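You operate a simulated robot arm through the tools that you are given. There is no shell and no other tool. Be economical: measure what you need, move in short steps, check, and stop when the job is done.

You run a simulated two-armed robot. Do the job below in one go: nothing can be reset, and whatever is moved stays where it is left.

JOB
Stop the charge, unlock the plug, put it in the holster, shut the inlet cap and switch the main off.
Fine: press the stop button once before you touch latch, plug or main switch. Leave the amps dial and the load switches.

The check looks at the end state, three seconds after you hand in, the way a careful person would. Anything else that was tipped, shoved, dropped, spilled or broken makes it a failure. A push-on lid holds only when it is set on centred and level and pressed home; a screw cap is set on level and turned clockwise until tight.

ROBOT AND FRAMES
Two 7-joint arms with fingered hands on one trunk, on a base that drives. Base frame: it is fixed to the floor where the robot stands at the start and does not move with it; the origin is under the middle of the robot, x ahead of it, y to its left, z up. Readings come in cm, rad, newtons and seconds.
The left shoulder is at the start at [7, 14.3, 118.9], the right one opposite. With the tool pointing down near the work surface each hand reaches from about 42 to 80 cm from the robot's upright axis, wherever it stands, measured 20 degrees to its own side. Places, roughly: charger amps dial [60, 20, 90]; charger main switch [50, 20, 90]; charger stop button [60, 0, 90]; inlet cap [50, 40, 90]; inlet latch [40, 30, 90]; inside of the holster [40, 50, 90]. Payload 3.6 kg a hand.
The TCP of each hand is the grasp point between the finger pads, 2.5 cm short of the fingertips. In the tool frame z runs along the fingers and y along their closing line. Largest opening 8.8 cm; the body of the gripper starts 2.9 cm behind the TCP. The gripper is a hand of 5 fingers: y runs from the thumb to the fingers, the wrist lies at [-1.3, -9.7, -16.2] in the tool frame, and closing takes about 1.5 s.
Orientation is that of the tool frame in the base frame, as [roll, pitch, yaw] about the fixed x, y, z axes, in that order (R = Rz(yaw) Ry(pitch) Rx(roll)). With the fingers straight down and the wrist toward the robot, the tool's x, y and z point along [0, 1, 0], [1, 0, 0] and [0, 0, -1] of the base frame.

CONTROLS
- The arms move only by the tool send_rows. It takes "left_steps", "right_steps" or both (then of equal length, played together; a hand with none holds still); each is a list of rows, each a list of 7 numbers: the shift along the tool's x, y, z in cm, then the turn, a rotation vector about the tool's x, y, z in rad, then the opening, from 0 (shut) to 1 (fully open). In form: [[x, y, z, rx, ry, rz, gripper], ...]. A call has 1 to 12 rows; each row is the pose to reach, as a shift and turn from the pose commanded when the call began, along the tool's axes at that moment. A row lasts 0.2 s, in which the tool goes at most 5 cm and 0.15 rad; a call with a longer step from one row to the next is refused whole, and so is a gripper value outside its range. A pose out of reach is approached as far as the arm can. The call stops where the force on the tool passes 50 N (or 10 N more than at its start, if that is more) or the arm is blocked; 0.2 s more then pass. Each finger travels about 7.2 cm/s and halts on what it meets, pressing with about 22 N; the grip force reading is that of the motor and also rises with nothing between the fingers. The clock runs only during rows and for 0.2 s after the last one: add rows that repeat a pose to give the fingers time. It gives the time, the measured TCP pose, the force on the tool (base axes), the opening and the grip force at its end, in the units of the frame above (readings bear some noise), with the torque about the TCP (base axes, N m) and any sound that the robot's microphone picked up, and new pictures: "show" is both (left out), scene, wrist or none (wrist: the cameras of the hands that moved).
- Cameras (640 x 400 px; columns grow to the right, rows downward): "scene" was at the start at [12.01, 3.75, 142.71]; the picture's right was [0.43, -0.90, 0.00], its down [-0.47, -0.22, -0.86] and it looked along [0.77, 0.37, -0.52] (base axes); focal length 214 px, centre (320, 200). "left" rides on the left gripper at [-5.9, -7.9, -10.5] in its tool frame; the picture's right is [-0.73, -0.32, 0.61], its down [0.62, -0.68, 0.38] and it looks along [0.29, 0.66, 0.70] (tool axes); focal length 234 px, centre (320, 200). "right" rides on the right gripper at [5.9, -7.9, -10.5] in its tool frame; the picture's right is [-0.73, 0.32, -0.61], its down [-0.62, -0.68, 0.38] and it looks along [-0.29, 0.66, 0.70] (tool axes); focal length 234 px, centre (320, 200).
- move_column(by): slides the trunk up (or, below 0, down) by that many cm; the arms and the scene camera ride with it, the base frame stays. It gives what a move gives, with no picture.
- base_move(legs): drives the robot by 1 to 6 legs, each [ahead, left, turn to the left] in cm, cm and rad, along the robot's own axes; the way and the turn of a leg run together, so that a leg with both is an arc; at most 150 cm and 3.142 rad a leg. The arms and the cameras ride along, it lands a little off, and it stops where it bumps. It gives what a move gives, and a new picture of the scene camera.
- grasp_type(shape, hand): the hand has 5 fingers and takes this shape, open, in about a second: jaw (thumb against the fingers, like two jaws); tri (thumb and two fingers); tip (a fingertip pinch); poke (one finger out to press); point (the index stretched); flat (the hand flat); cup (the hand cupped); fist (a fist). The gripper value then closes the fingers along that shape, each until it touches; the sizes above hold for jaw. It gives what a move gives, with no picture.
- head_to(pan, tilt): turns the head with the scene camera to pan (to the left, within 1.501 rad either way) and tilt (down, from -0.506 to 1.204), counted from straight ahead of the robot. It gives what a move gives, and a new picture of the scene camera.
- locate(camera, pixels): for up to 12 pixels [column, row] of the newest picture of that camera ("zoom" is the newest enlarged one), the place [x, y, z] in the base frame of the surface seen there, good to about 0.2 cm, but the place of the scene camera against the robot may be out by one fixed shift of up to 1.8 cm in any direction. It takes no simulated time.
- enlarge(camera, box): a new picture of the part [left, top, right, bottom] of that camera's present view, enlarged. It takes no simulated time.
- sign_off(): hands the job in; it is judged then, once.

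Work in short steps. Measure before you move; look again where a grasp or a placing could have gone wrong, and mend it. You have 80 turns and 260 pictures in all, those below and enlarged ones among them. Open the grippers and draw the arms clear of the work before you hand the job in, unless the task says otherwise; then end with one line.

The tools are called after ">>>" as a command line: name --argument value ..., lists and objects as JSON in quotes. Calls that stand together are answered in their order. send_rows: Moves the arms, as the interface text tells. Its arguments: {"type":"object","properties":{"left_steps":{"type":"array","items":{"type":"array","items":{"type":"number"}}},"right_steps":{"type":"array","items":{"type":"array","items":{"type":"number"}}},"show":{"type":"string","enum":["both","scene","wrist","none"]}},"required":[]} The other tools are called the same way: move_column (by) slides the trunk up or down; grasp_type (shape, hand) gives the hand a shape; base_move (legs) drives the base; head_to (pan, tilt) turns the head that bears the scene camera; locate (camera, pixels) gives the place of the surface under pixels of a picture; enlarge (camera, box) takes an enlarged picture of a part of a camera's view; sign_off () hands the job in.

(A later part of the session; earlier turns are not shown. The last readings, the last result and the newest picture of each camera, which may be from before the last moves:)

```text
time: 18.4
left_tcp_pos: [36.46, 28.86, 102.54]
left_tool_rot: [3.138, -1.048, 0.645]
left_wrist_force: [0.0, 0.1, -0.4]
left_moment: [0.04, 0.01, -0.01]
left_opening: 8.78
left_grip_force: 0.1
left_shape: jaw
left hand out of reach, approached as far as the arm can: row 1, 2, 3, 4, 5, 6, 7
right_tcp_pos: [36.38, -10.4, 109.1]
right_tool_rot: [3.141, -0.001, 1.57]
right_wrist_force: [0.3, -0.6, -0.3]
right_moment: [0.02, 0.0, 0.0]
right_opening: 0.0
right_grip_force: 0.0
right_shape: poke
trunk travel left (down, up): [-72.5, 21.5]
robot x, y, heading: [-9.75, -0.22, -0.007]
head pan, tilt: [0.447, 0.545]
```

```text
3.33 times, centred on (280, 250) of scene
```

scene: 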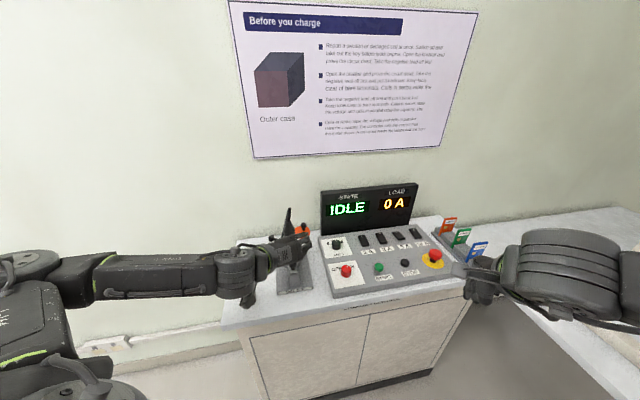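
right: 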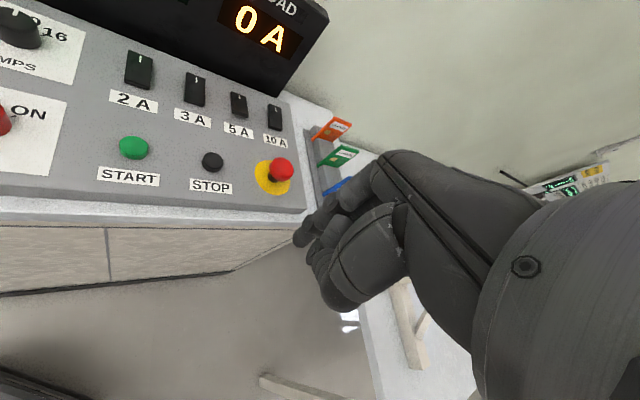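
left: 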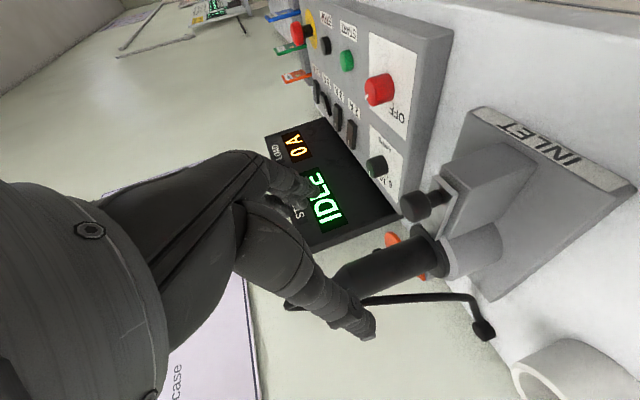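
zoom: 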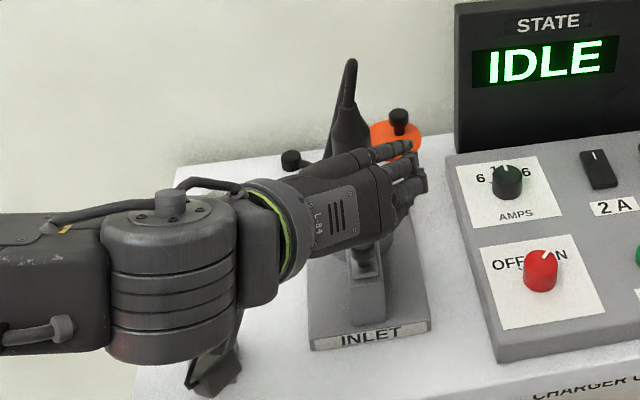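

The plug body shows at (340-440, 245-295) in the left view. I'll enlarge and measure its axis, plus the inlet ring and cap.

>>> enlarge --camera "left" --box '[300, 170, 520, 350]'

>>> locate --camera "left" --pixels '[[396, 264], [390, 250], [401, 278], [420, 256], [415, 245], [426, 268], [365, 275], [360, 265], [350, 284], [475, 245], [425, 205], [393, 240]]'

```text
2.22 times, centred on (410, 260) of left
```

zoom: 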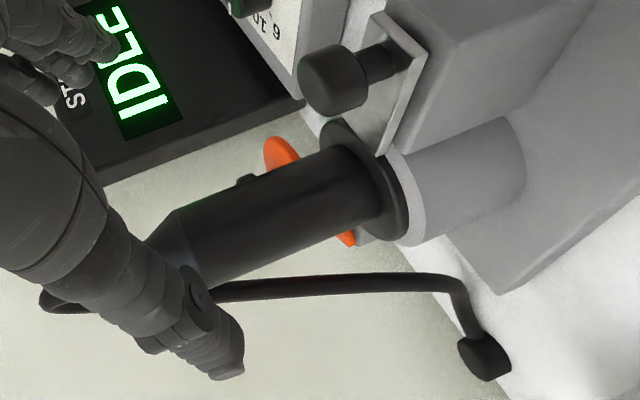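

```text
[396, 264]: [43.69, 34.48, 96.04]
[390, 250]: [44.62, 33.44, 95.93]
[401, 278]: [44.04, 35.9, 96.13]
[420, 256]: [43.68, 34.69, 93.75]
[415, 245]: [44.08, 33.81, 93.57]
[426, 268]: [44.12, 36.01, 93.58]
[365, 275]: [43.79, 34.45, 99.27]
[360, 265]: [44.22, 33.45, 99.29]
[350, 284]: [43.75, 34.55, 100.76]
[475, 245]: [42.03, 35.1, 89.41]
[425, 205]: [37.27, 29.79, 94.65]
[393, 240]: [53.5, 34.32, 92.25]
```

The plug axis comes out at about [45.1, 34.9] with 1.5 cm radius, and the straight body runs from z 94 to 100. I'll check how low the hand's underside is against the latch knob, which tops out near 96.

>>> locate --camera "scene" --pixels '[[272, 262], [284, 263], [294, 260], [302, 249], [306, 247], [305, 243], [302, 237], [260, 262], [289, 268], [278, 260], [246, 300]]'

>>> enlarge --camera "scene" --box '[240, 210, 320, 280]'

```text
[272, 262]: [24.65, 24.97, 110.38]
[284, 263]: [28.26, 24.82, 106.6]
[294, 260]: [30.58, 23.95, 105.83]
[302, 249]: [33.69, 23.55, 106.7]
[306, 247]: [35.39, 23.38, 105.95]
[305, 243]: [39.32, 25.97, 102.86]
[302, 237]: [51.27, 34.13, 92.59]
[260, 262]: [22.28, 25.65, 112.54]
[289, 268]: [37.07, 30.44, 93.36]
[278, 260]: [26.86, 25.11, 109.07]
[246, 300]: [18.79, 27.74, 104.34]
```

```text
5.71 times, centred on (280, 245) of scene
```

zoom: 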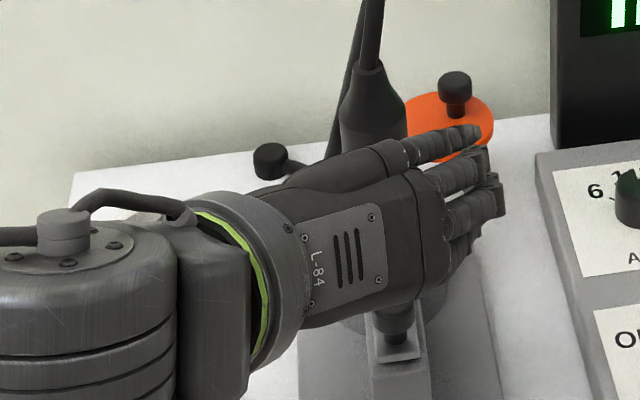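

Clearances work out at about 2 cm over the knob. I'll advance so the plug body comes between thumb and fingers, then check before closing.

>>> send_rows --left_steps '[[0.44, 0.1, 2.8, 0, 0, 0, 1], [0.88, 0.19, 5.6, 0, 0, 0, 1], [1.32, 0.28, 8.4, 0, 0, 0, 1], [1.76, 0.37, 11.1, 0, 0, 0, 1], [1.76, 0.37, 11.1, 0, 0, 0, 1]]'

>>> enlarge --camera "scene" --box '[240, 200, 320, 290]'

>>> enlarge --camera "left" --box '[200, 140, 460, 380]'

```text
time: 19.6
left_tcp_pos: [44.93, 34.94, 98.48]
left_tool_rot: [-3.14, -1.046, 0.641]
left_wrist_force: [-0.2, -0.7, 0.1]
left_moment: [-0.01, 0.0, 0.03]
left_opening: 8.8
left_grip_force: 0.0
left_shape: jaw
right_tcp_pos: [36.4, -10.42, 109.12]
right_tool_rot: [3.141, 0.002, 1.571]
right_wrist_force: [0.0, 0.6, 0.9]
right_moment: [-0.01, -0.02, 0.01]
right_opening: 0.0
right_grip_force: 0.0
right_shape: poke
trunk travel left (down, up): [-72.5, 21.5]
robot x, y, heading: [-9.8, -0.03, -0.002]
head pan, tilt: [0.447, 0.545]
```

scene: 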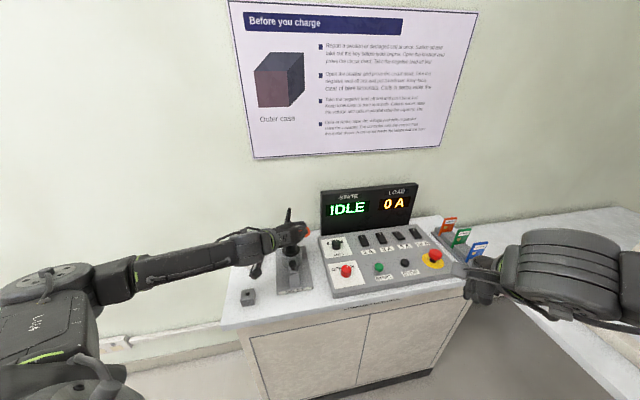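
left: 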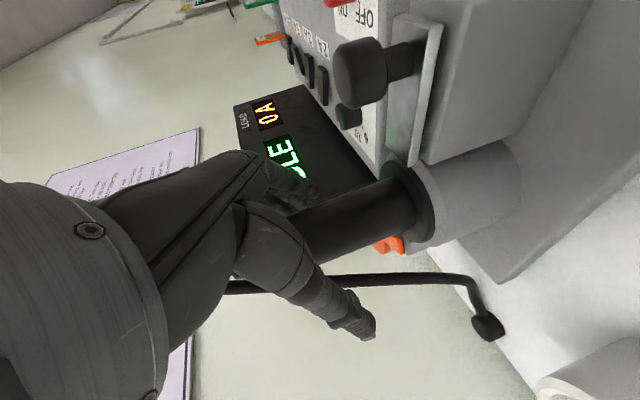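

```text
4.44 times, centred on (280, 245) of scene
```

zoom: 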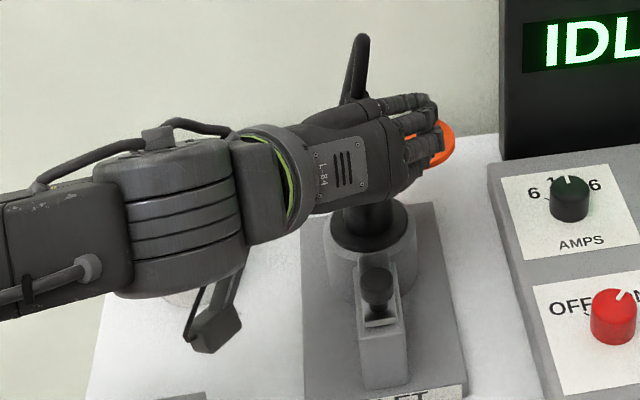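

```text
1.67 times, centred on (330, 260) of left
```

zoom: 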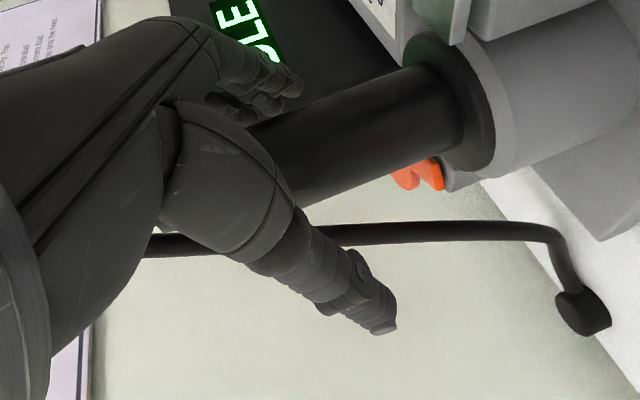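

The plug lies between the open thumb and fingers. Before closing, I'll check that the cable isn't where the thumb will sweep.

>>> locate --camera "left" --pixels '[[255, 287], [350, 279], [420, 278], [365, 325], [330, 300], [355, 225], [300, 190]]'

```text
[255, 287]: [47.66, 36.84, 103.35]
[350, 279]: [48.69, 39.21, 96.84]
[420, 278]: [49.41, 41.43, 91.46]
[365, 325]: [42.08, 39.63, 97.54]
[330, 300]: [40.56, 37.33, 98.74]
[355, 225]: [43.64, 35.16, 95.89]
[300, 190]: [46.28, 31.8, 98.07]
```

The cable is 5.5 cm ahead of the grip point, beyond the tips, so it won't be trapped. I'll close on the plug.

>>> send_rows --left_steps '[[0, 0, 0, 0, 0, 0, 0.6], [0, 0, 0, 0, 0, 0, 0.3], [0, 0, 0, 0, 0, 0, 0.1], [0, 0, 0, 0, 0, 0, 0.1], [0, 0, 0, 0, 0, 0, 0.1], [0, 0, 0, 0, 0, 0, 0.1]]'

>>> enlarge --camera "left" --box '[200, 140, 460, 380]'

```text
time: 21.1
left_tcp_pos: [44.87, 34.81, 98.39]
left_tool_rot: [3.141, -1.046, 0.643]
left_wrist_force: [3.2, 2.9, 4.6]
left_moment: [0.08, -0.11, 0.07]
left_opening: 1.91
left_grip_force: 22.2
left_shape: jaw
right_tcp_pos: [36.42, -10.14, 109.07]
right_tool_rot: [3.141, 0.001, 1.567]
right_wrist_force: [-0.2, -0.3, 0.0]
right_moment: [0.04, 0.01, 0.0]
right_opening: 0.02
right_grip_force: 0.1
right_shape: poke
trunk travel left (down, up): [-72.5, 21.5]
robot x, y, heading: [-9.9, -0.19, 0.001]
head pan, tilt: [0.447, 0.545]
```

scene: 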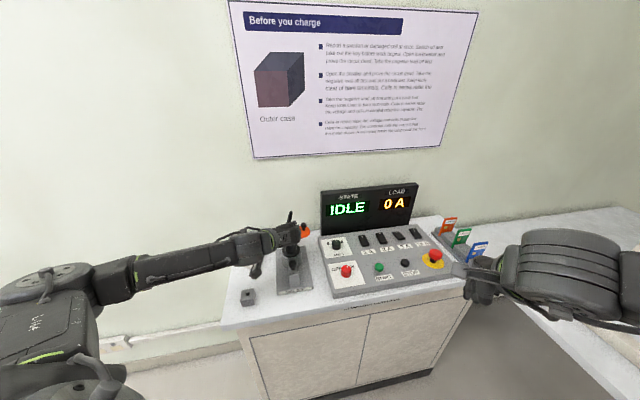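
left: 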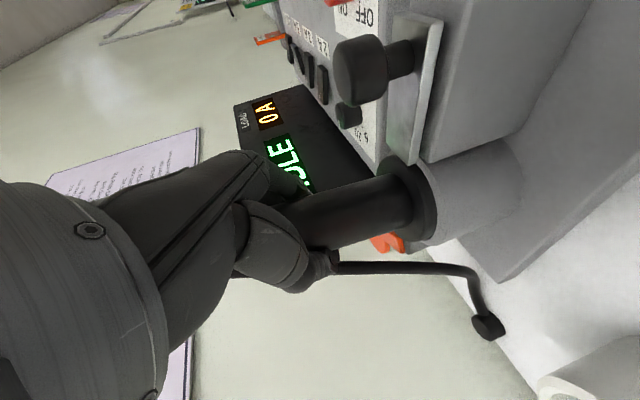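

```text
1.67 times, centred on (330, 260) of left
```

zoom: 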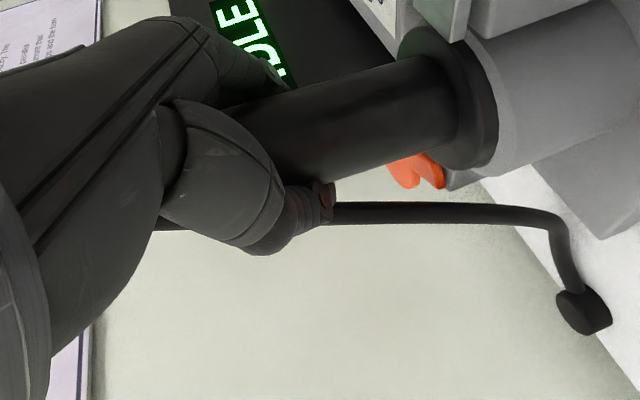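

The plug is gripped at 22 N. I'll lift straight up 2 cm in small steps and see whether it follows.

>>> send_rows --left_steps '[[0.35, 0, -0.2, 0, 0, 0, 0.05], [0.69, 0, -0.4, 0, 0, 0, 0.05], [1.04, 0, -0.6, 0, 0, 0, 0.05], [1.39, 0, -0.8, 0, 0, 0, 0.05], [1.73, 0, -1, 0, 0, 0, 0.05]]'

>>> enlarge --camera "left" --box '[200, 140, 460, 380]'

```text
time: 22.2
left_tcp_pos: [45.11, 34.96, 100.56]
left_tool_rot: [-3.14, -1.045, 0.642]
left_wrist_force: [-0.2, -0.2, -2.4]
left_moment: [0.03, 0.04, 0.01]
left_opening: 1.81
left_grip_force: 21.8
left_shape: jaw
right_tcp_pos: [36.45, -10.35, 109.01]
right_tool_rot: [-3.141, 0.001, 1.57]
right_wrist_force: [-1.0, -0.5, 0.7]
right_moment: [0.0, 0.03, -0.03]
right_opening: 0.0
right_grip_force: 0.1
right_shape: poke
trunk travel left (down, up): [-72.5, 21.5]
robot x, y, heading: [-10.04, -0.03, -0.0]
head pan, tilt: [0.447, 0.545]
```

scene: 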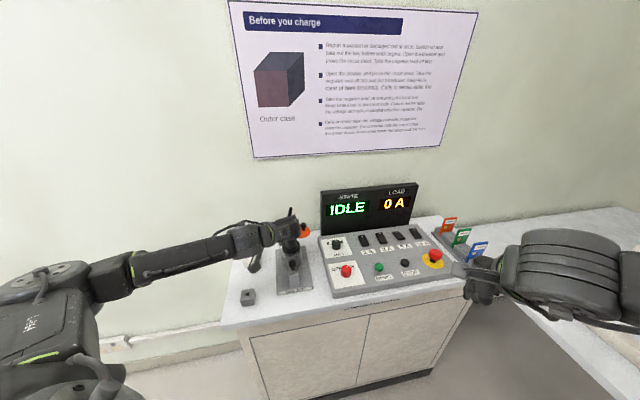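
left: 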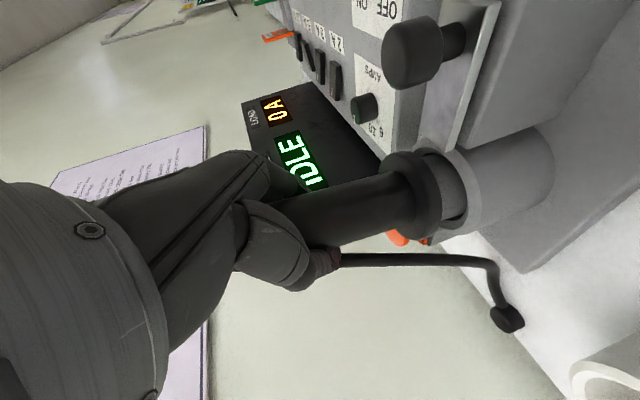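

```text
1.67 times, centred on (330, 260) of left
```

zoom: 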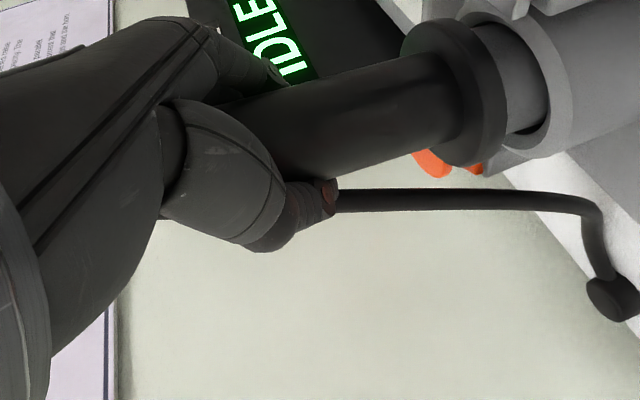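

The plug rises with its flange and grey nose. I'll lift another 6 cm to free the nose.

>>> send_rows --left_steps '[[0.87, 0, -0.5, 0, 0, 0, 0.05], [1.73, 0, -1, 0, 0, 0, 0.05], [2.6, 0, -1.5, 0, 0, 0, 0.05], [3.46, 0, -2, 0, 0, 0, 0.05], [4.33, 0, -2.5, 0, 0, 0, 0.05], [5.2, 0, -3, 0, 0, 0, 0.05]]'

>>> enlarge --camera "left" --box '[240, 120, 500, 360]'

>>> enlarge --camera "scene" --box '[230, 190, 330, 310]'

```text
time: 23.6
left_tcp_pos: [44.94, 34.9, 106.5]
left_tool_rot: [-3.14, -1.045, 0.641]
left_wrist_force: [-0.1, -0.4, -3.3]
left_moment: [0.0, -0.02, -0.01]
left_opening: 1.81
left_grip_force: 21.8
left_shape: jaw
right_tcp_pos: [36.47, -10.43, 109.05]
right_tool_rot: [3.141, 0.0, 1.569]
right_wrist_force: [-0.7, 0.7, -0.5]
right_moment: [0.02, 0.03, 0.02]
right_opening: 0.0
right_grip_force: 0.0
right_shape: poke
trunk travel left (down, up): [-72.5, 21.5]
robot x, y, heading: [-10.14, 0.27, -0.0]
head pan, tilt: [0.447, 0.545]
```

scene: 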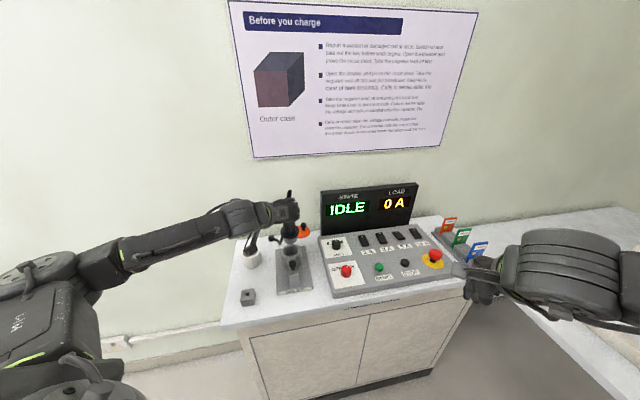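
left: 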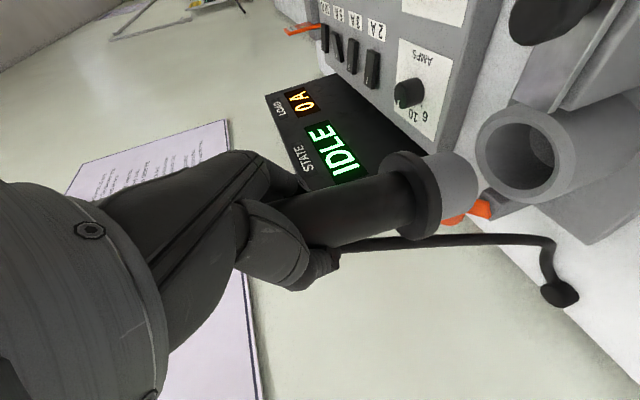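

```text
1.67 times, centred on (370, 240) of left
```

zoom: 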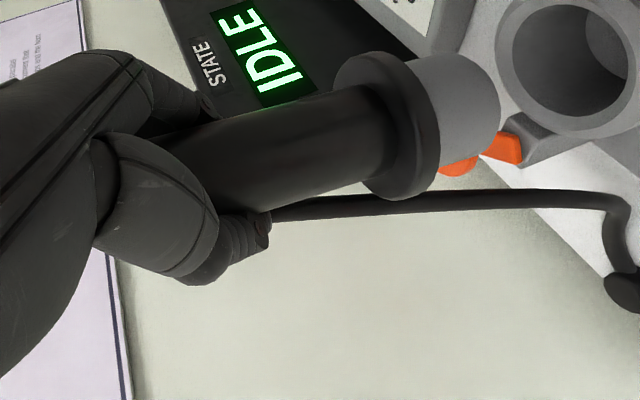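

```text
3.33 times, centred on (280, 250) of scene
```

zoom: 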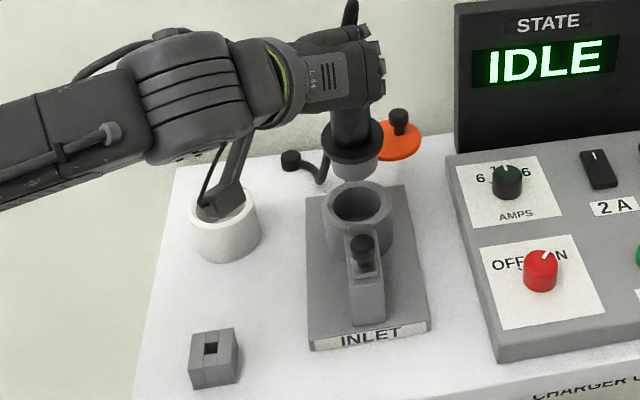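

The plug is free of the inlet. I'll measure its nose tip and the inlet rim, and the visible holster rim for a first estimate.

>>> locate --camera "left" --pixels '[[442, 190], [450, 205], [455, 192], [470, 180], [462, 160], [425, 185], [415, 195], [438, 170], [480, 150], [521, 115]]'

>>> locate --camera "scene" --pixels '[[239, 258], [256, 253], [247, 263], [242, 251], [339, 271], [388, 304], [388, 314], [405, 262]]'

```text
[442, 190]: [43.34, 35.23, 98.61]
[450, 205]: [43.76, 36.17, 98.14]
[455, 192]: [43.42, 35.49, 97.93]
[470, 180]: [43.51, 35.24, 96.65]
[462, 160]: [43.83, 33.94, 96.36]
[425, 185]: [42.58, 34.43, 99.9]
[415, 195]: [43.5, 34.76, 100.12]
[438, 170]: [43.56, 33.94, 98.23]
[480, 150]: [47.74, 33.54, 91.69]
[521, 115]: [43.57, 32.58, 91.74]
```

```text
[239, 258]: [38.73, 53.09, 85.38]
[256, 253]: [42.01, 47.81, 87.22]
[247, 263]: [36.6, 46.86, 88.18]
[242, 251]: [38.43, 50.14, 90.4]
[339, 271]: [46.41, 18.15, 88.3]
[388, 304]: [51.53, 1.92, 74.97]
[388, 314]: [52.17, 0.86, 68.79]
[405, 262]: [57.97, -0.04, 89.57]
```

The nose tip is about 10 cm below the TCP, on its axis. I'll carry the plug at this height to roughly above the holster at [40.5, 48.5] and look.

>>> send_rows --left_steps '[[0.46, -2.7, 0.8, 0, 0, 0, 0.05], [0.93, -5.4, 1.6, 0, 0, 0, 0.05], [1.39, -8.1, 2.4, 0, 0, 0, 0.05], [1.86, -10.8, 3.2, 0, 0, 0, 0.05], [2.32, -13.5, 4, 0, 0, 0, 0.05], [2.32, -13.5, 4, 0, 0, 0, 0.05]]'

>>> enlarge --camera "left" --box '[320, 80, 580, 320]'

>>> enlarge --camera "scene" --box '[210, 180, 320, 310]'

```text
time: 25.1
left_tcp_pos: [40.69, 48.42, 106.37]
left_tool_rot: [3.14, -1.044, 0.644]
left_wrist_force: [-0.1, -0.4, -2.9]
left_moment: [0.03, 0.02, -0.01]
left_opening: 1.76
left_grip_force: 22.4
left_shape: jaw
right_tcp_pos: [36.45, -10.32, 109.13]
right_tool_rot: [3.141, 0.0, 1.571]
right_wrist_force: [0.1, -0.4, -0.2]
right_moment: [-0.03, 0.01, -0.01]
right_opening: 0.0
right_grip_force: 0.1
right_shape: poke
trunk travel left (down, up): [-72.5, 21.5]
robot x, y, heading: [-9.75, -0.04, 0.001]
head pan, tilt: [0.447, 0.545]
```

scene: 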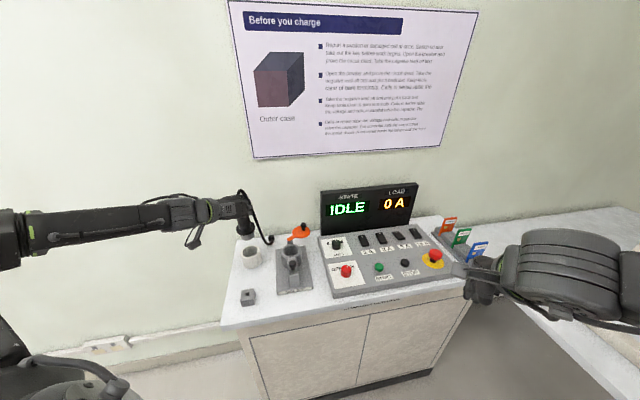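
left: 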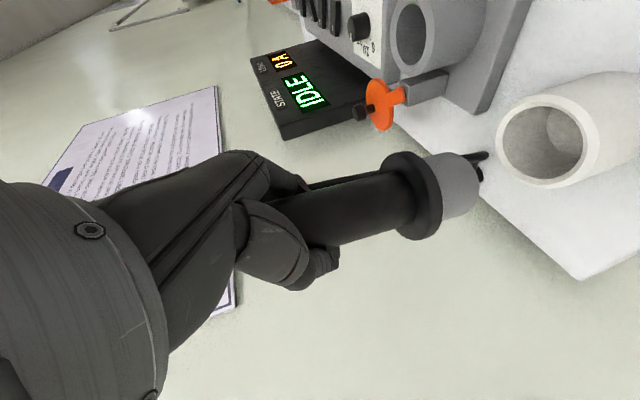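

```text
1.67 times, centred on (450, 200) of left
```

zoom: 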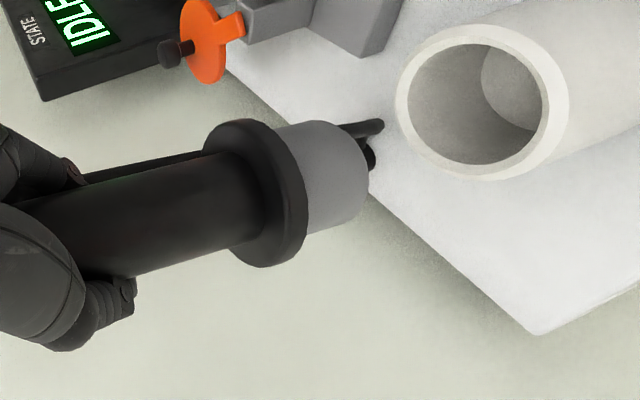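

```text
3.08 times, centred on (265, 245) of scene
```

zoom: 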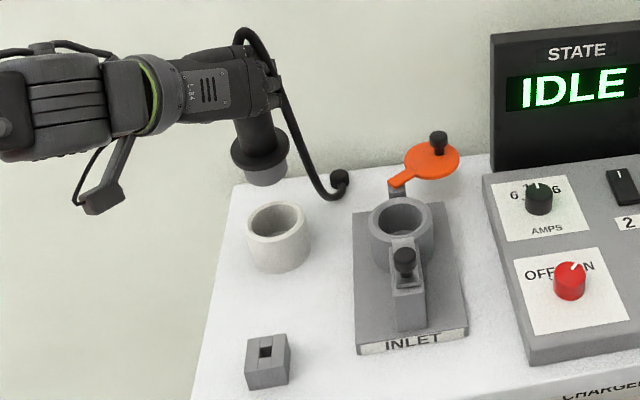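

The holster and the nose are both visible in the left view. I'll measure mid-rim points (499,138), (592,140), (541,100), (545,183), and points on the nose.

>>> locate --camera "left" --pixels '[[499, 138], [592, 140], [541, 100], [545, 183], [511, 112], [515, 168], [576, 170], [572, 108], [460, 195], [452, 160], [465, 210], [400, 205]]'

>>> locate --camera "scene" --pixels '[[254, 239], [246, 236], [264, 235], [255, 247], [253, 255], [265, 249], [244, 255], [300, 247]]'

```text
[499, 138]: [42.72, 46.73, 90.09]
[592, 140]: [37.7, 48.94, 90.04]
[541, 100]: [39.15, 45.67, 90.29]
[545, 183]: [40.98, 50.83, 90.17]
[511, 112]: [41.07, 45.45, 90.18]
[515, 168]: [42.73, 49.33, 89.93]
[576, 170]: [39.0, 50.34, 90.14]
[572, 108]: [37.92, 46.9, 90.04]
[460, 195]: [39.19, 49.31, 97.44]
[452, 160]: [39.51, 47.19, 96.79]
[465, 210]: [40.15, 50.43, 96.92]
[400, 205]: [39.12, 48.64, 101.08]
```

```text
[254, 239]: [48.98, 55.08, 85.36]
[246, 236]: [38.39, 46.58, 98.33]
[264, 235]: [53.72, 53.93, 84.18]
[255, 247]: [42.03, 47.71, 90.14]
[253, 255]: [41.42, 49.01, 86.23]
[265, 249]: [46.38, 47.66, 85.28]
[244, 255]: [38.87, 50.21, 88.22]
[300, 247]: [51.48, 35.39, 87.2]
```

The holster centre is at [40.16, 48.02] with its rim at 90.1 and inner radius near 2.3. The nose axis is at about [40.9, 48.5], so I'll shift by (-0.65, -0.45) and go down 5 cm, to just above the rim.

>>> send_rows --left_steps '[[-0.39, -0.03, -0.69, 0, 0, 0, 0.05], [-1.26, -0.03, -0.19, 0, 0, 0, 0.05], [-2.12, -0.03, 0.31, 0, 0, 0, 0.05], [-2.99, -0.03, 0.81, 0, 0, 0, 0.05], [-3.86, -0.03, 1.31, 0, 0, 0, 0.05], [-4.72, -0.03, 1.81, 0, 0, 0, 0.05], [-4.72, -0.03, 1.81, 0, 0, 0, 0.05]]'

>>> enlarge --camera "left" --box '[350, 100, 570, 300]'

>>> enlarge --camera "scene" --box '[220, 190, 300, 290]'

```text
time: 26.6
left_tcp_pos: [40.1, 47.96, 101.44]
left_tool_rot: [3.141, -1.045, 0.643]
left_wrist_force: [-0.9, 0.1, -2.3]
left_moment: [0.01, -0.01, 0.02]
left_opening: 1.78
left_grip_force: 21.6
left_shape: jaw
right_tcp_pos: [36.5, -10.34, 109.1]
right_tool_rot: [-3.14, 0.0, 1.571]
right_wrist_force: [-0.2, 0.4, 0.5]
right_moment: [0.03, -0.02, -0.01]
right_opening: 0.0
right_grip_force: 0.0
right_shape: poke
trunk travel left (down, up): [-72.5, 21.5]
robot x, y, heading: [-9.98, -0.27, -0.001]
head pan, tilt: [0.447, 0.545]
```

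scene: 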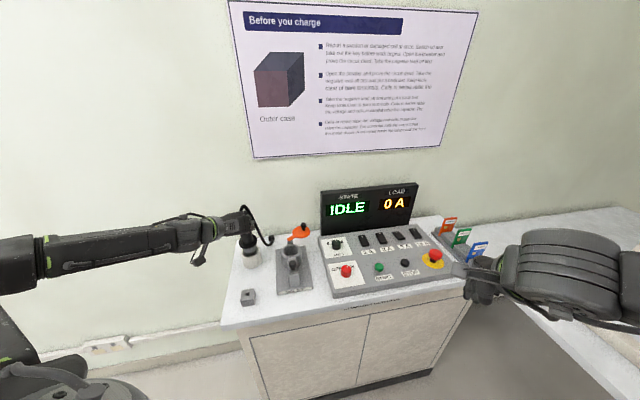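
left: 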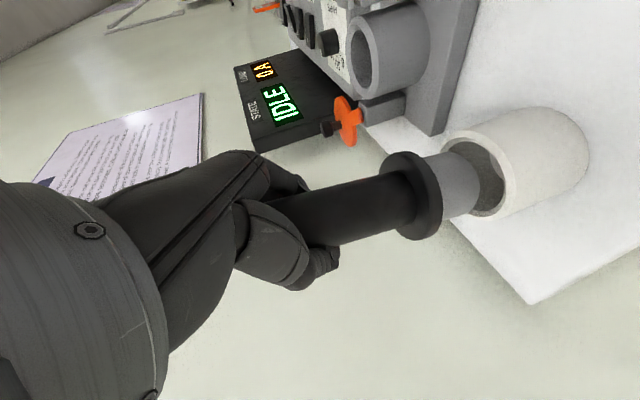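

```text
2.00 times, centred on (460, 200) of left
```

zoom: 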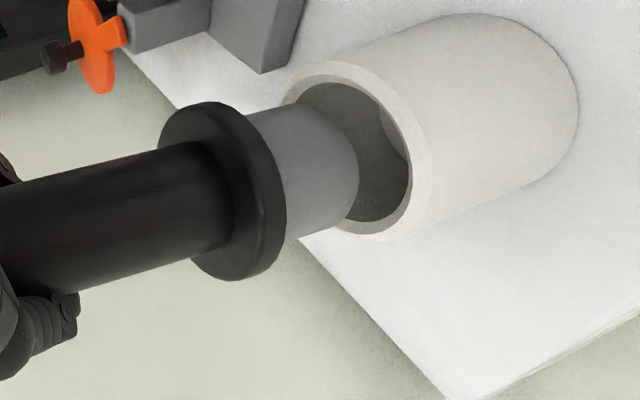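

```text
4.00 times, centred on (260, 240) of scene
```

zoom: 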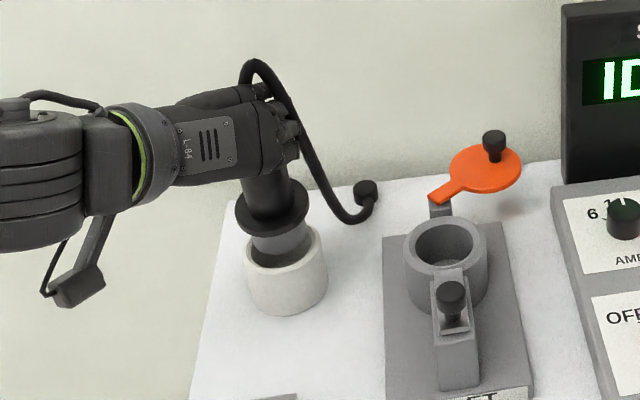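

The nose is just over the hole. I'll verify the centring with one more measure of nose and rim.

>>> locate --camera "left" --pixels '[[470, 195], [455, 165], [459, 209], [465, 180], [470, 213], [490, 212], [508, 190], [450, 148], [470, 138], [495, 158]]'

```text
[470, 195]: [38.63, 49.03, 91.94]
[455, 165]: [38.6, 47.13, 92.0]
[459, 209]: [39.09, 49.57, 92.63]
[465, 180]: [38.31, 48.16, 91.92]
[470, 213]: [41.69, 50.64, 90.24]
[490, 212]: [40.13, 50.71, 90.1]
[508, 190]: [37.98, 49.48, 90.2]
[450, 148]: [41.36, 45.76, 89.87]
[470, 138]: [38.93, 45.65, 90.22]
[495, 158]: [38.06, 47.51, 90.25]
```

The nose axis reads [40.05, 48.1] against the holster's [40.16, 48.02], so it is centred. I'll lower slowly until the flange seats.

>>> send_rows --left_steps '[[-0.7, 0, 0.4, 0, 0, 0, 0.05], [-1.4, 0, 0.8, 0, 0, 0, 0.05], [-2.1, 0, 1.2, 0, 0, 0, 0.05], [-2.6, 0, 1.5, 0, 0, 0, 0.05], [-2.86, 0, 1.65, 0, 0, 0, 0.05]]'

>>> enlarge --camera "left" --box '[350, 100, 570, 300]'

```text
time: 27.9
left_tcp_pos: [40.09, 48.01, 98.04]
left_tool_rot: [-3.141, -1.044, 0.642]
left_wrist_force: [0.5, 0.4, -2.4]
left_moment: [0.03, -0.02, 0.01]
left_opening: 1.77
left_grip_force: 21.6
left_shape: jaw
right_tcp_pos: [36.4, -10.33, 109.03]
right_tool_rot: [3.141, 0.0, 1.571]
right_wrist_force: [0.4, 0.4, 0.4]
right_moment: [0.0, -0.02, 0.0]
right_opening: 0.0
right_grip_force: 0.1
right_shape: poke
trunk travel left (down, up): [-72.5, 21.5]
robot x, y, heading: [-9.97, 0.32, -0.005]
head pan, tilt: [0.447, 0.545]
```

scene: 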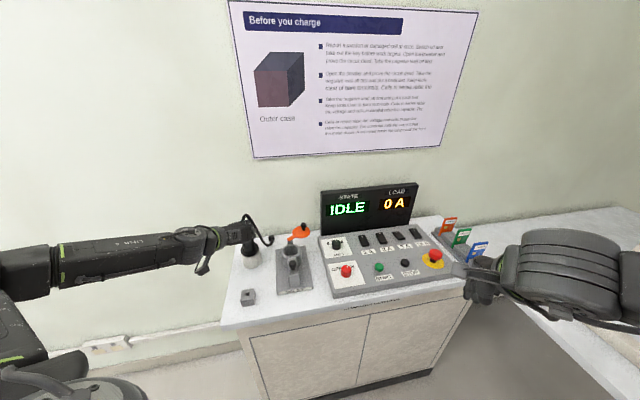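
left: 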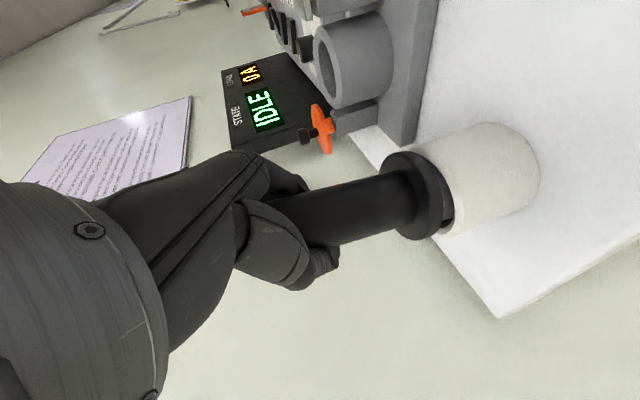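

```text
2.00 times, centred on (460, 200) of left
```

zoom: 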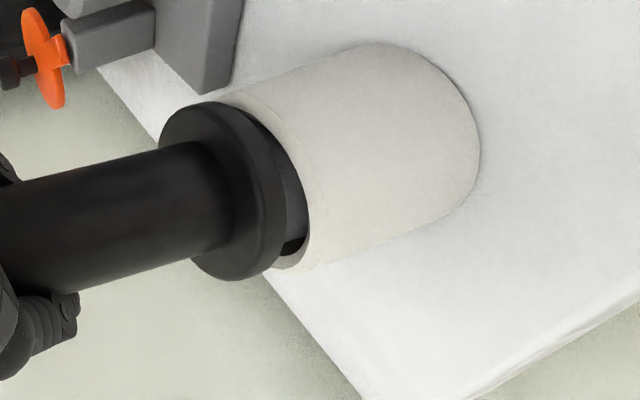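

The flange is still about 0.5 cm over the rim with no contact yet. I'll lower further in fine steps, watching the force.

>>> send_rows --left_steps '[[-0.26, 0, 0.15, 0, 0, 0, 0.05], [-0.43, 0, 0.25, 0, 0, 0, 0.05], [-0.6, 0, 0.35, 0, 0, 0, 0.05], [-0.74, 0, 0.43, 0, 0, 0, 0.05]]' --show "wrist"

>>> enlarge --camera "left" --box '[350, 100, 570, 300]'

```text
time: 28.9
left_tcp_pos: [40.02, 47.99, 97.32]
left_tool_rot: [-3.139, -1.047, 0.64]
left_wrist_force: [0.6, 0.0, -1.5]
left_moment: [-0.02, -0.03, -0.04]
left_opening: 1.75
left_grip_force: 21.9
left_shape: jaw
right_tcp_pos: [36.59, -10.29, 109.12]
right_tool_rot: [-3.14, -0.001, 1.571]
right_wrist_force: [0.1, -1.3, 0.4]
right_moment: [0.0, 0.03, 0.02]
right_opening: 0.0
right_grip_force: 0.1
right_shape: poke
trunk travel left (down, up): [-72.5, 21.5]
robot x, y, heading: [-10.02, -0.23, 0.001]
head pan, tilt: [0.447, 0.545]
```

left: 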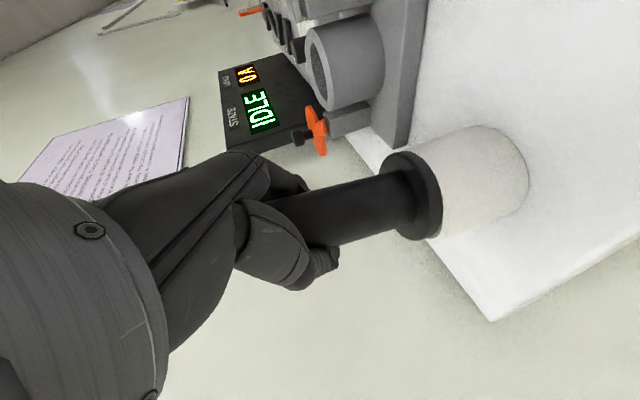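

```text
2.00 times, centred on (460, 200) of left
```

zoom: 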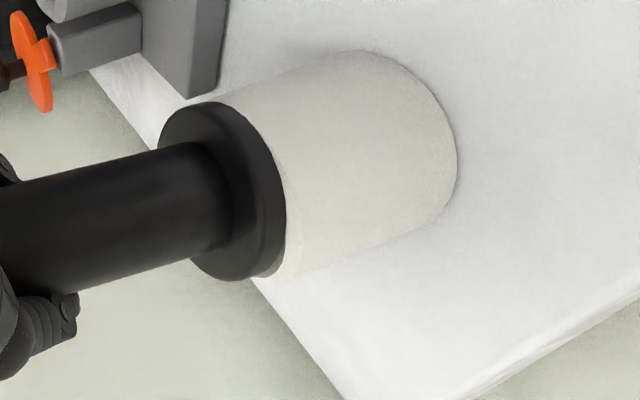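

The flange is almost on the rim. I'll go a little lower until the force turns upward.

>>> send_rows --left_steps '[[-0.13, 0, 0.075, 0, 0, 0, 0.05], [-0.26, 0, 0.15, 0, 0, 0, 0.05], [-0.35, 0, 0.2, 0, 0, 0, 0.05]]' --show "wrist"

>>> enlarge --camera "left" --box '[350, 100, 570, 300]'

```text
time: 29.6
left_tcp_pos: [40.03, 47.83, 97.08]
left_tool_rot: [-3.141, -1.049, 0.643]
left_wrist_force: [5.6, 0.7, 13.0]
left_moment: [-0.17, -0.05, 0.14]
left_opening: 1.81
left_grip_force: 22.2
left_shape: jaw
right_tcp_pos: [36.36, -10.43, 109.18]
right_tool_rot: [3.141, -0.002, 1.569]
right_wrist_force: [0.8, 0.0, 0.2]
right_moment: [0.0, -0.02, -0.01]
right_opening: 0.0
right_grip_force: 0.1
right_shape: poke
trunk travel left (down, up): [-72.5, 21.5]
robot x, y, heading: [-10.0, 0.07, 0.004]
head pan, tilt: [0.447, 0.545]
```

left: 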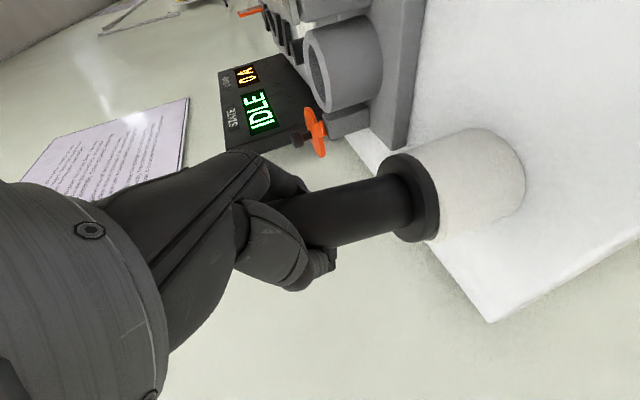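

```text
2.00 times, centred on (460, 200) of left
```

zoom: 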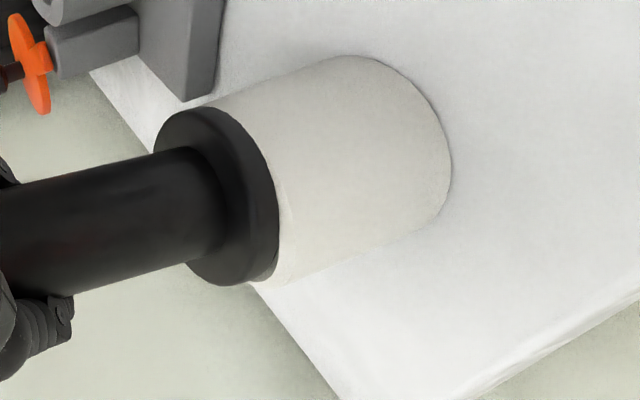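

Seated with 13 N of upward contact force. I'll open fully in place, then back straight out from the plug.

>>> send_rows --left_steps '[[0.1, 0, -0.06, 0, 0, 0, 0.2], [0.1, 0, -0.06, 0, 0, 0, 0.6], [0.1, 0, -0.06, 0, 0, 0, 1], [0.1, 0, -0.06, 0, 0, 0, 1], [0.1, 0, -0.06, 0, 0, 0, 1], [0.1, 0, -0.06, 0, 0, 0, 1], [-1, 0, -2, 0, 0, 0, 1], [-2, 0, -4, 0, 0, 0, 1], [-3.2, 0, -6, 0, 0, 0, 1], [-4.2, 0, -8, 0, 0, 0, 1]]'

>>> enlarge --camera "scene" --box '[220, 190, 330, 300]'

```text
time: 31.9
left_tcp_pos: [32.81, 42.58, 97.37]
left_tool_rot: [3.141, -1.045, 0.643]
left_wrist_force: [-0.4, 0.0, -0.9]
left_moment: [0.01, -0.03, 0.03]
left_opening: 8.77
left_grip_force: 0.1
left_shape: jaw
right_tcp_pos: [36.42, -10.35, 109.04]
right_tool_rot: [3.14, -0.001, 1.572]
right_wrist_force: [-0.5, 0.3, 0.0]
right_moment: [0.04, 0.01, 0.0]
right_opening: 0.0
right_grip_force: 0.0
right_shape: poke
trunk travel left (down, up): [-72.5, 21.5]
robot x, y, heading: [-9.9, 0.17, 0.004]
head pan, tilt: [0.447, 0.545]
```

scene: 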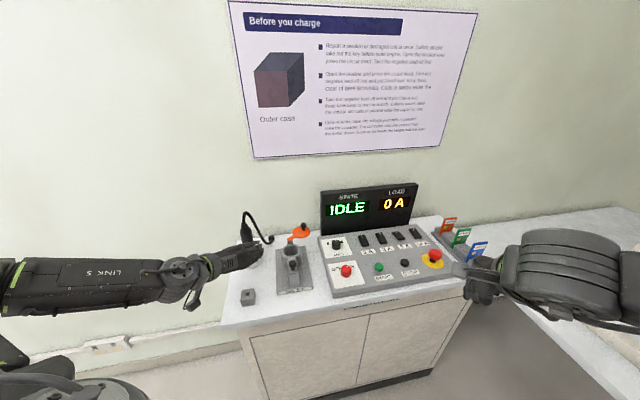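
left: 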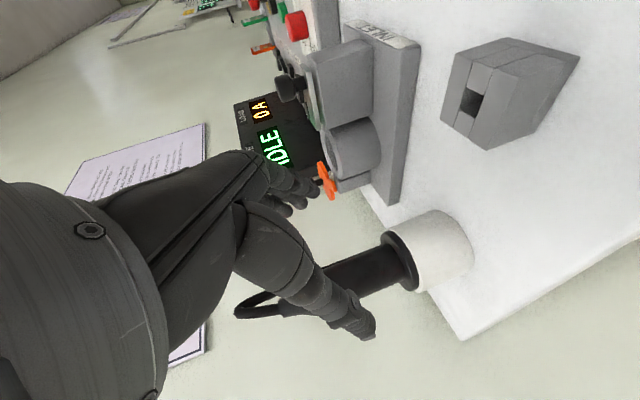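

```text
3.64 times, centred on (275, 245) of scene
```

zoom: 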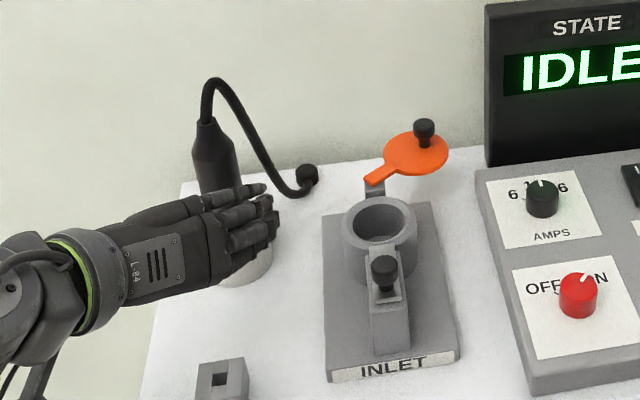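

The plug stands in the holster. I'll raise the left hand clear and zoom in on the cap and its hinge.

>>> send_rows --left_steps '[[0, 0, -3, 0, 0, 0, 1], [2, 0, -6, 0, 0, 0, 1], [5, 0, -8, 0, 0, 0, 1], [8, 0, -9, 0, 0, 0, 1], [11, 0, -10, 0, 0, 0, 1]]'

>>> enlarge --camera "scene" --box '[225, 205, 335, 305]'

>>> enlarge --camera "scene" --box '[275, 215, 325, 275]'

>>> locate --camera "scene" --pixels '[[303, 226], [303, 230], [300, 235], [296, 238], [308, 233], [290, 239], [289, 243], [287, 248], [295, 262], [280, 254], [297, 252], [288, 258]]'

```text
time: 33.0
left_tcp_pos: [30.29, 40.66, 111.89]
left_tool_rot: [3.141, -1.045, 0.641]
left_wrist_force: [-0.2, 0.0, 0.1]
left_moment: [0.02, 0.02, 0.01]
left_opening: 8.77
left_grip_force: 0.0
left_shape: jaw
right_tcp_pos: [36.53, -10.34, 109.1]
right_tool_rot: [-3.141, -0.002, 1.571]
right_wrist_force: [-0.4, -0.6, -0.5]
right_moment: [0.01, 0.06, 0.0]
right_opening: 0.0
right_grip_force: 0.0
right_shape: poke
trunk travel left (down, up): [-72.5, 21.5]
robot x, y, heading: [-9.7, 0.52, -0.003]
head pan, tilt: [0.447, 0.545]
```

scene: 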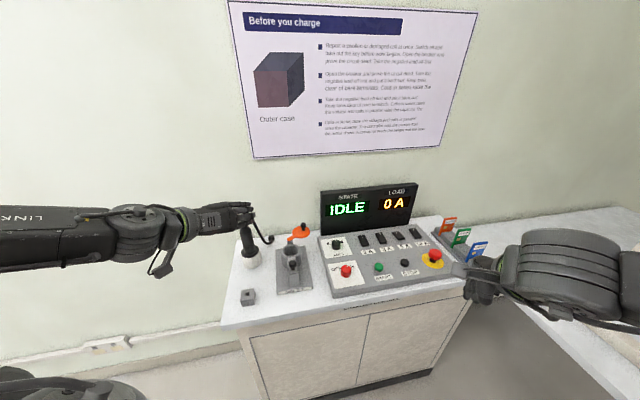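
left: 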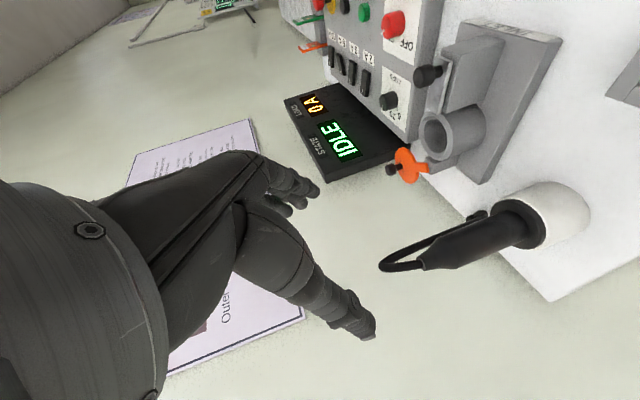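

```text
4.00 times, centred on (280, 255) of scene
```

zoom: 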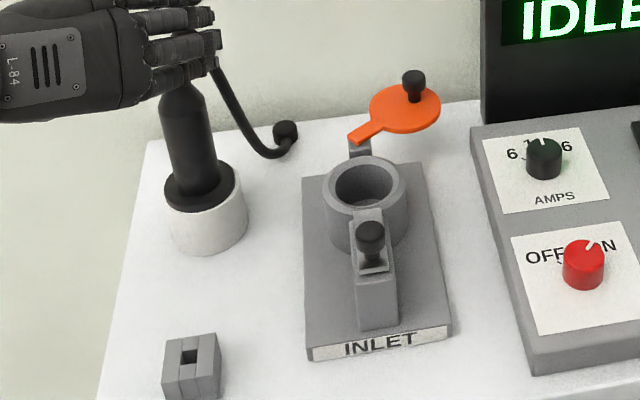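

```text
6.67 times, centred on (300, 245) of scene
```

zoom: 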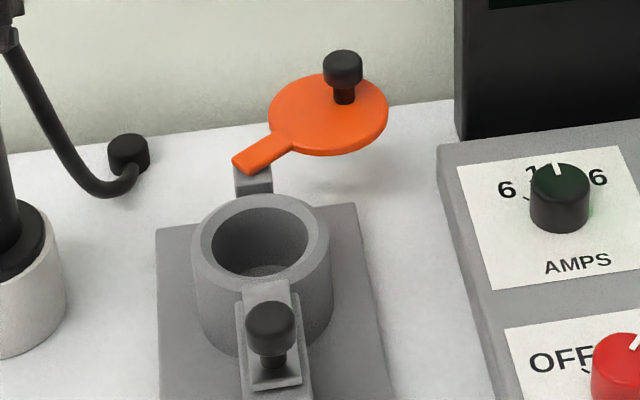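

```text
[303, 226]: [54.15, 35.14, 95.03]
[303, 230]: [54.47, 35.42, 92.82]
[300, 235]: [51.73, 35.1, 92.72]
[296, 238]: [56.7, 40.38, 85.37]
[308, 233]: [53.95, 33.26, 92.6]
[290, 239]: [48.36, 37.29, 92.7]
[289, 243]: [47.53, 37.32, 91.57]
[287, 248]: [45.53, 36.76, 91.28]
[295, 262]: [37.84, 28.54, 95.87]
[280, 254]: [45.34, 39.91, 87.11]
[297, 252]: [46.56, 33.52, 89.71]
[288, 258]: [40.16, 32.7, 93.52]
```

The cap is a horizontal disc at z 92.4 on an arm pivoting on a post behind the ring, so it should swing round a vertical pin over the ring. I'll turn the left hand fingers-down, wrist toward the robot, and look from closer.

>>> send_rows --left_steps '[[0.16, 1.2, 0.85, 0.0485, -0.0969, -0.0839, 1], [0.31, 2.4, 1.7, 0.097, -0.194, -0.168, 1], [0.47, 3.6, 2.55, 0.1455, -0.291, -0.252, 1], [0.62, 4.8, 3.4, 0.194, -0.388, -0.336, 1], [0.78, 6, 4.25, 0.2425, -0.4845, -0.42, 1], [0.94, 7.2, 5.1, 0.291, -0.581, -0.503, 1], [1.09, 8.4, 5.95, 0.3395, -0.678, -0.587, 0.8], [1.25, 9.6, 6.8, 0.388, -0.775, -0.671, 0.6], [1.4, 10.8, 7.65, 0.4365, -0.872, -0.755, 0.5], [1.56, 12, 8.5, 0.485, -0.969, -0.839, 0.5], [1.56, 12, 8.5, 0.485, -0.969, -0.839, 0.5]]'

>>> enlarge --camera "left" --box '[300, 150, 560, 390]'

```text
time: 35.5
left_tcp_pos: [43.95, 35.98, 108.94]
left_tool_rot: [-3.138, 0.005, 1.571]
left_wrist_force: [0.0, -0.9, -0.2]
left_moment: [0.02, 0.01, -0.02]
left_opening: 4.45
left_grip_force: 0.0
left_shape: jaw
right_tcp_pos: [36.38, -10.31, 109.14]
right_tool_rot: [3.141, -0.001, 1.571]
right_wrist_force: [-0.1, 0.4, 0.8]
right_moment: [-0.01, -0.01, 0.03]
right_opening: 0.0
right_grip_force: 0.0
right_shape: poke
trunk travel left (down, up): [-72.5, 21.5]
robot x, y, heading: [-9.79, 0.06, -0.002]
head pan, tilt: [0.447, 0.545]
```

scene: 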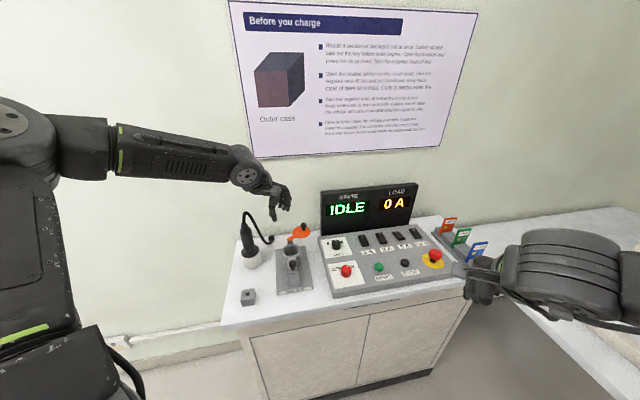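
left: 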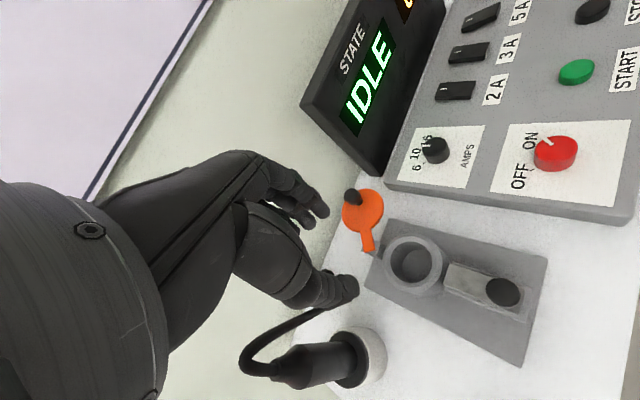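

```text
1.67 times, centred on (430, 270) of left
```

zoom: 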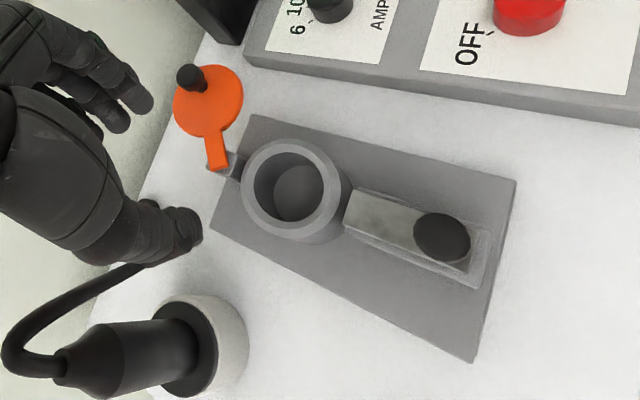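

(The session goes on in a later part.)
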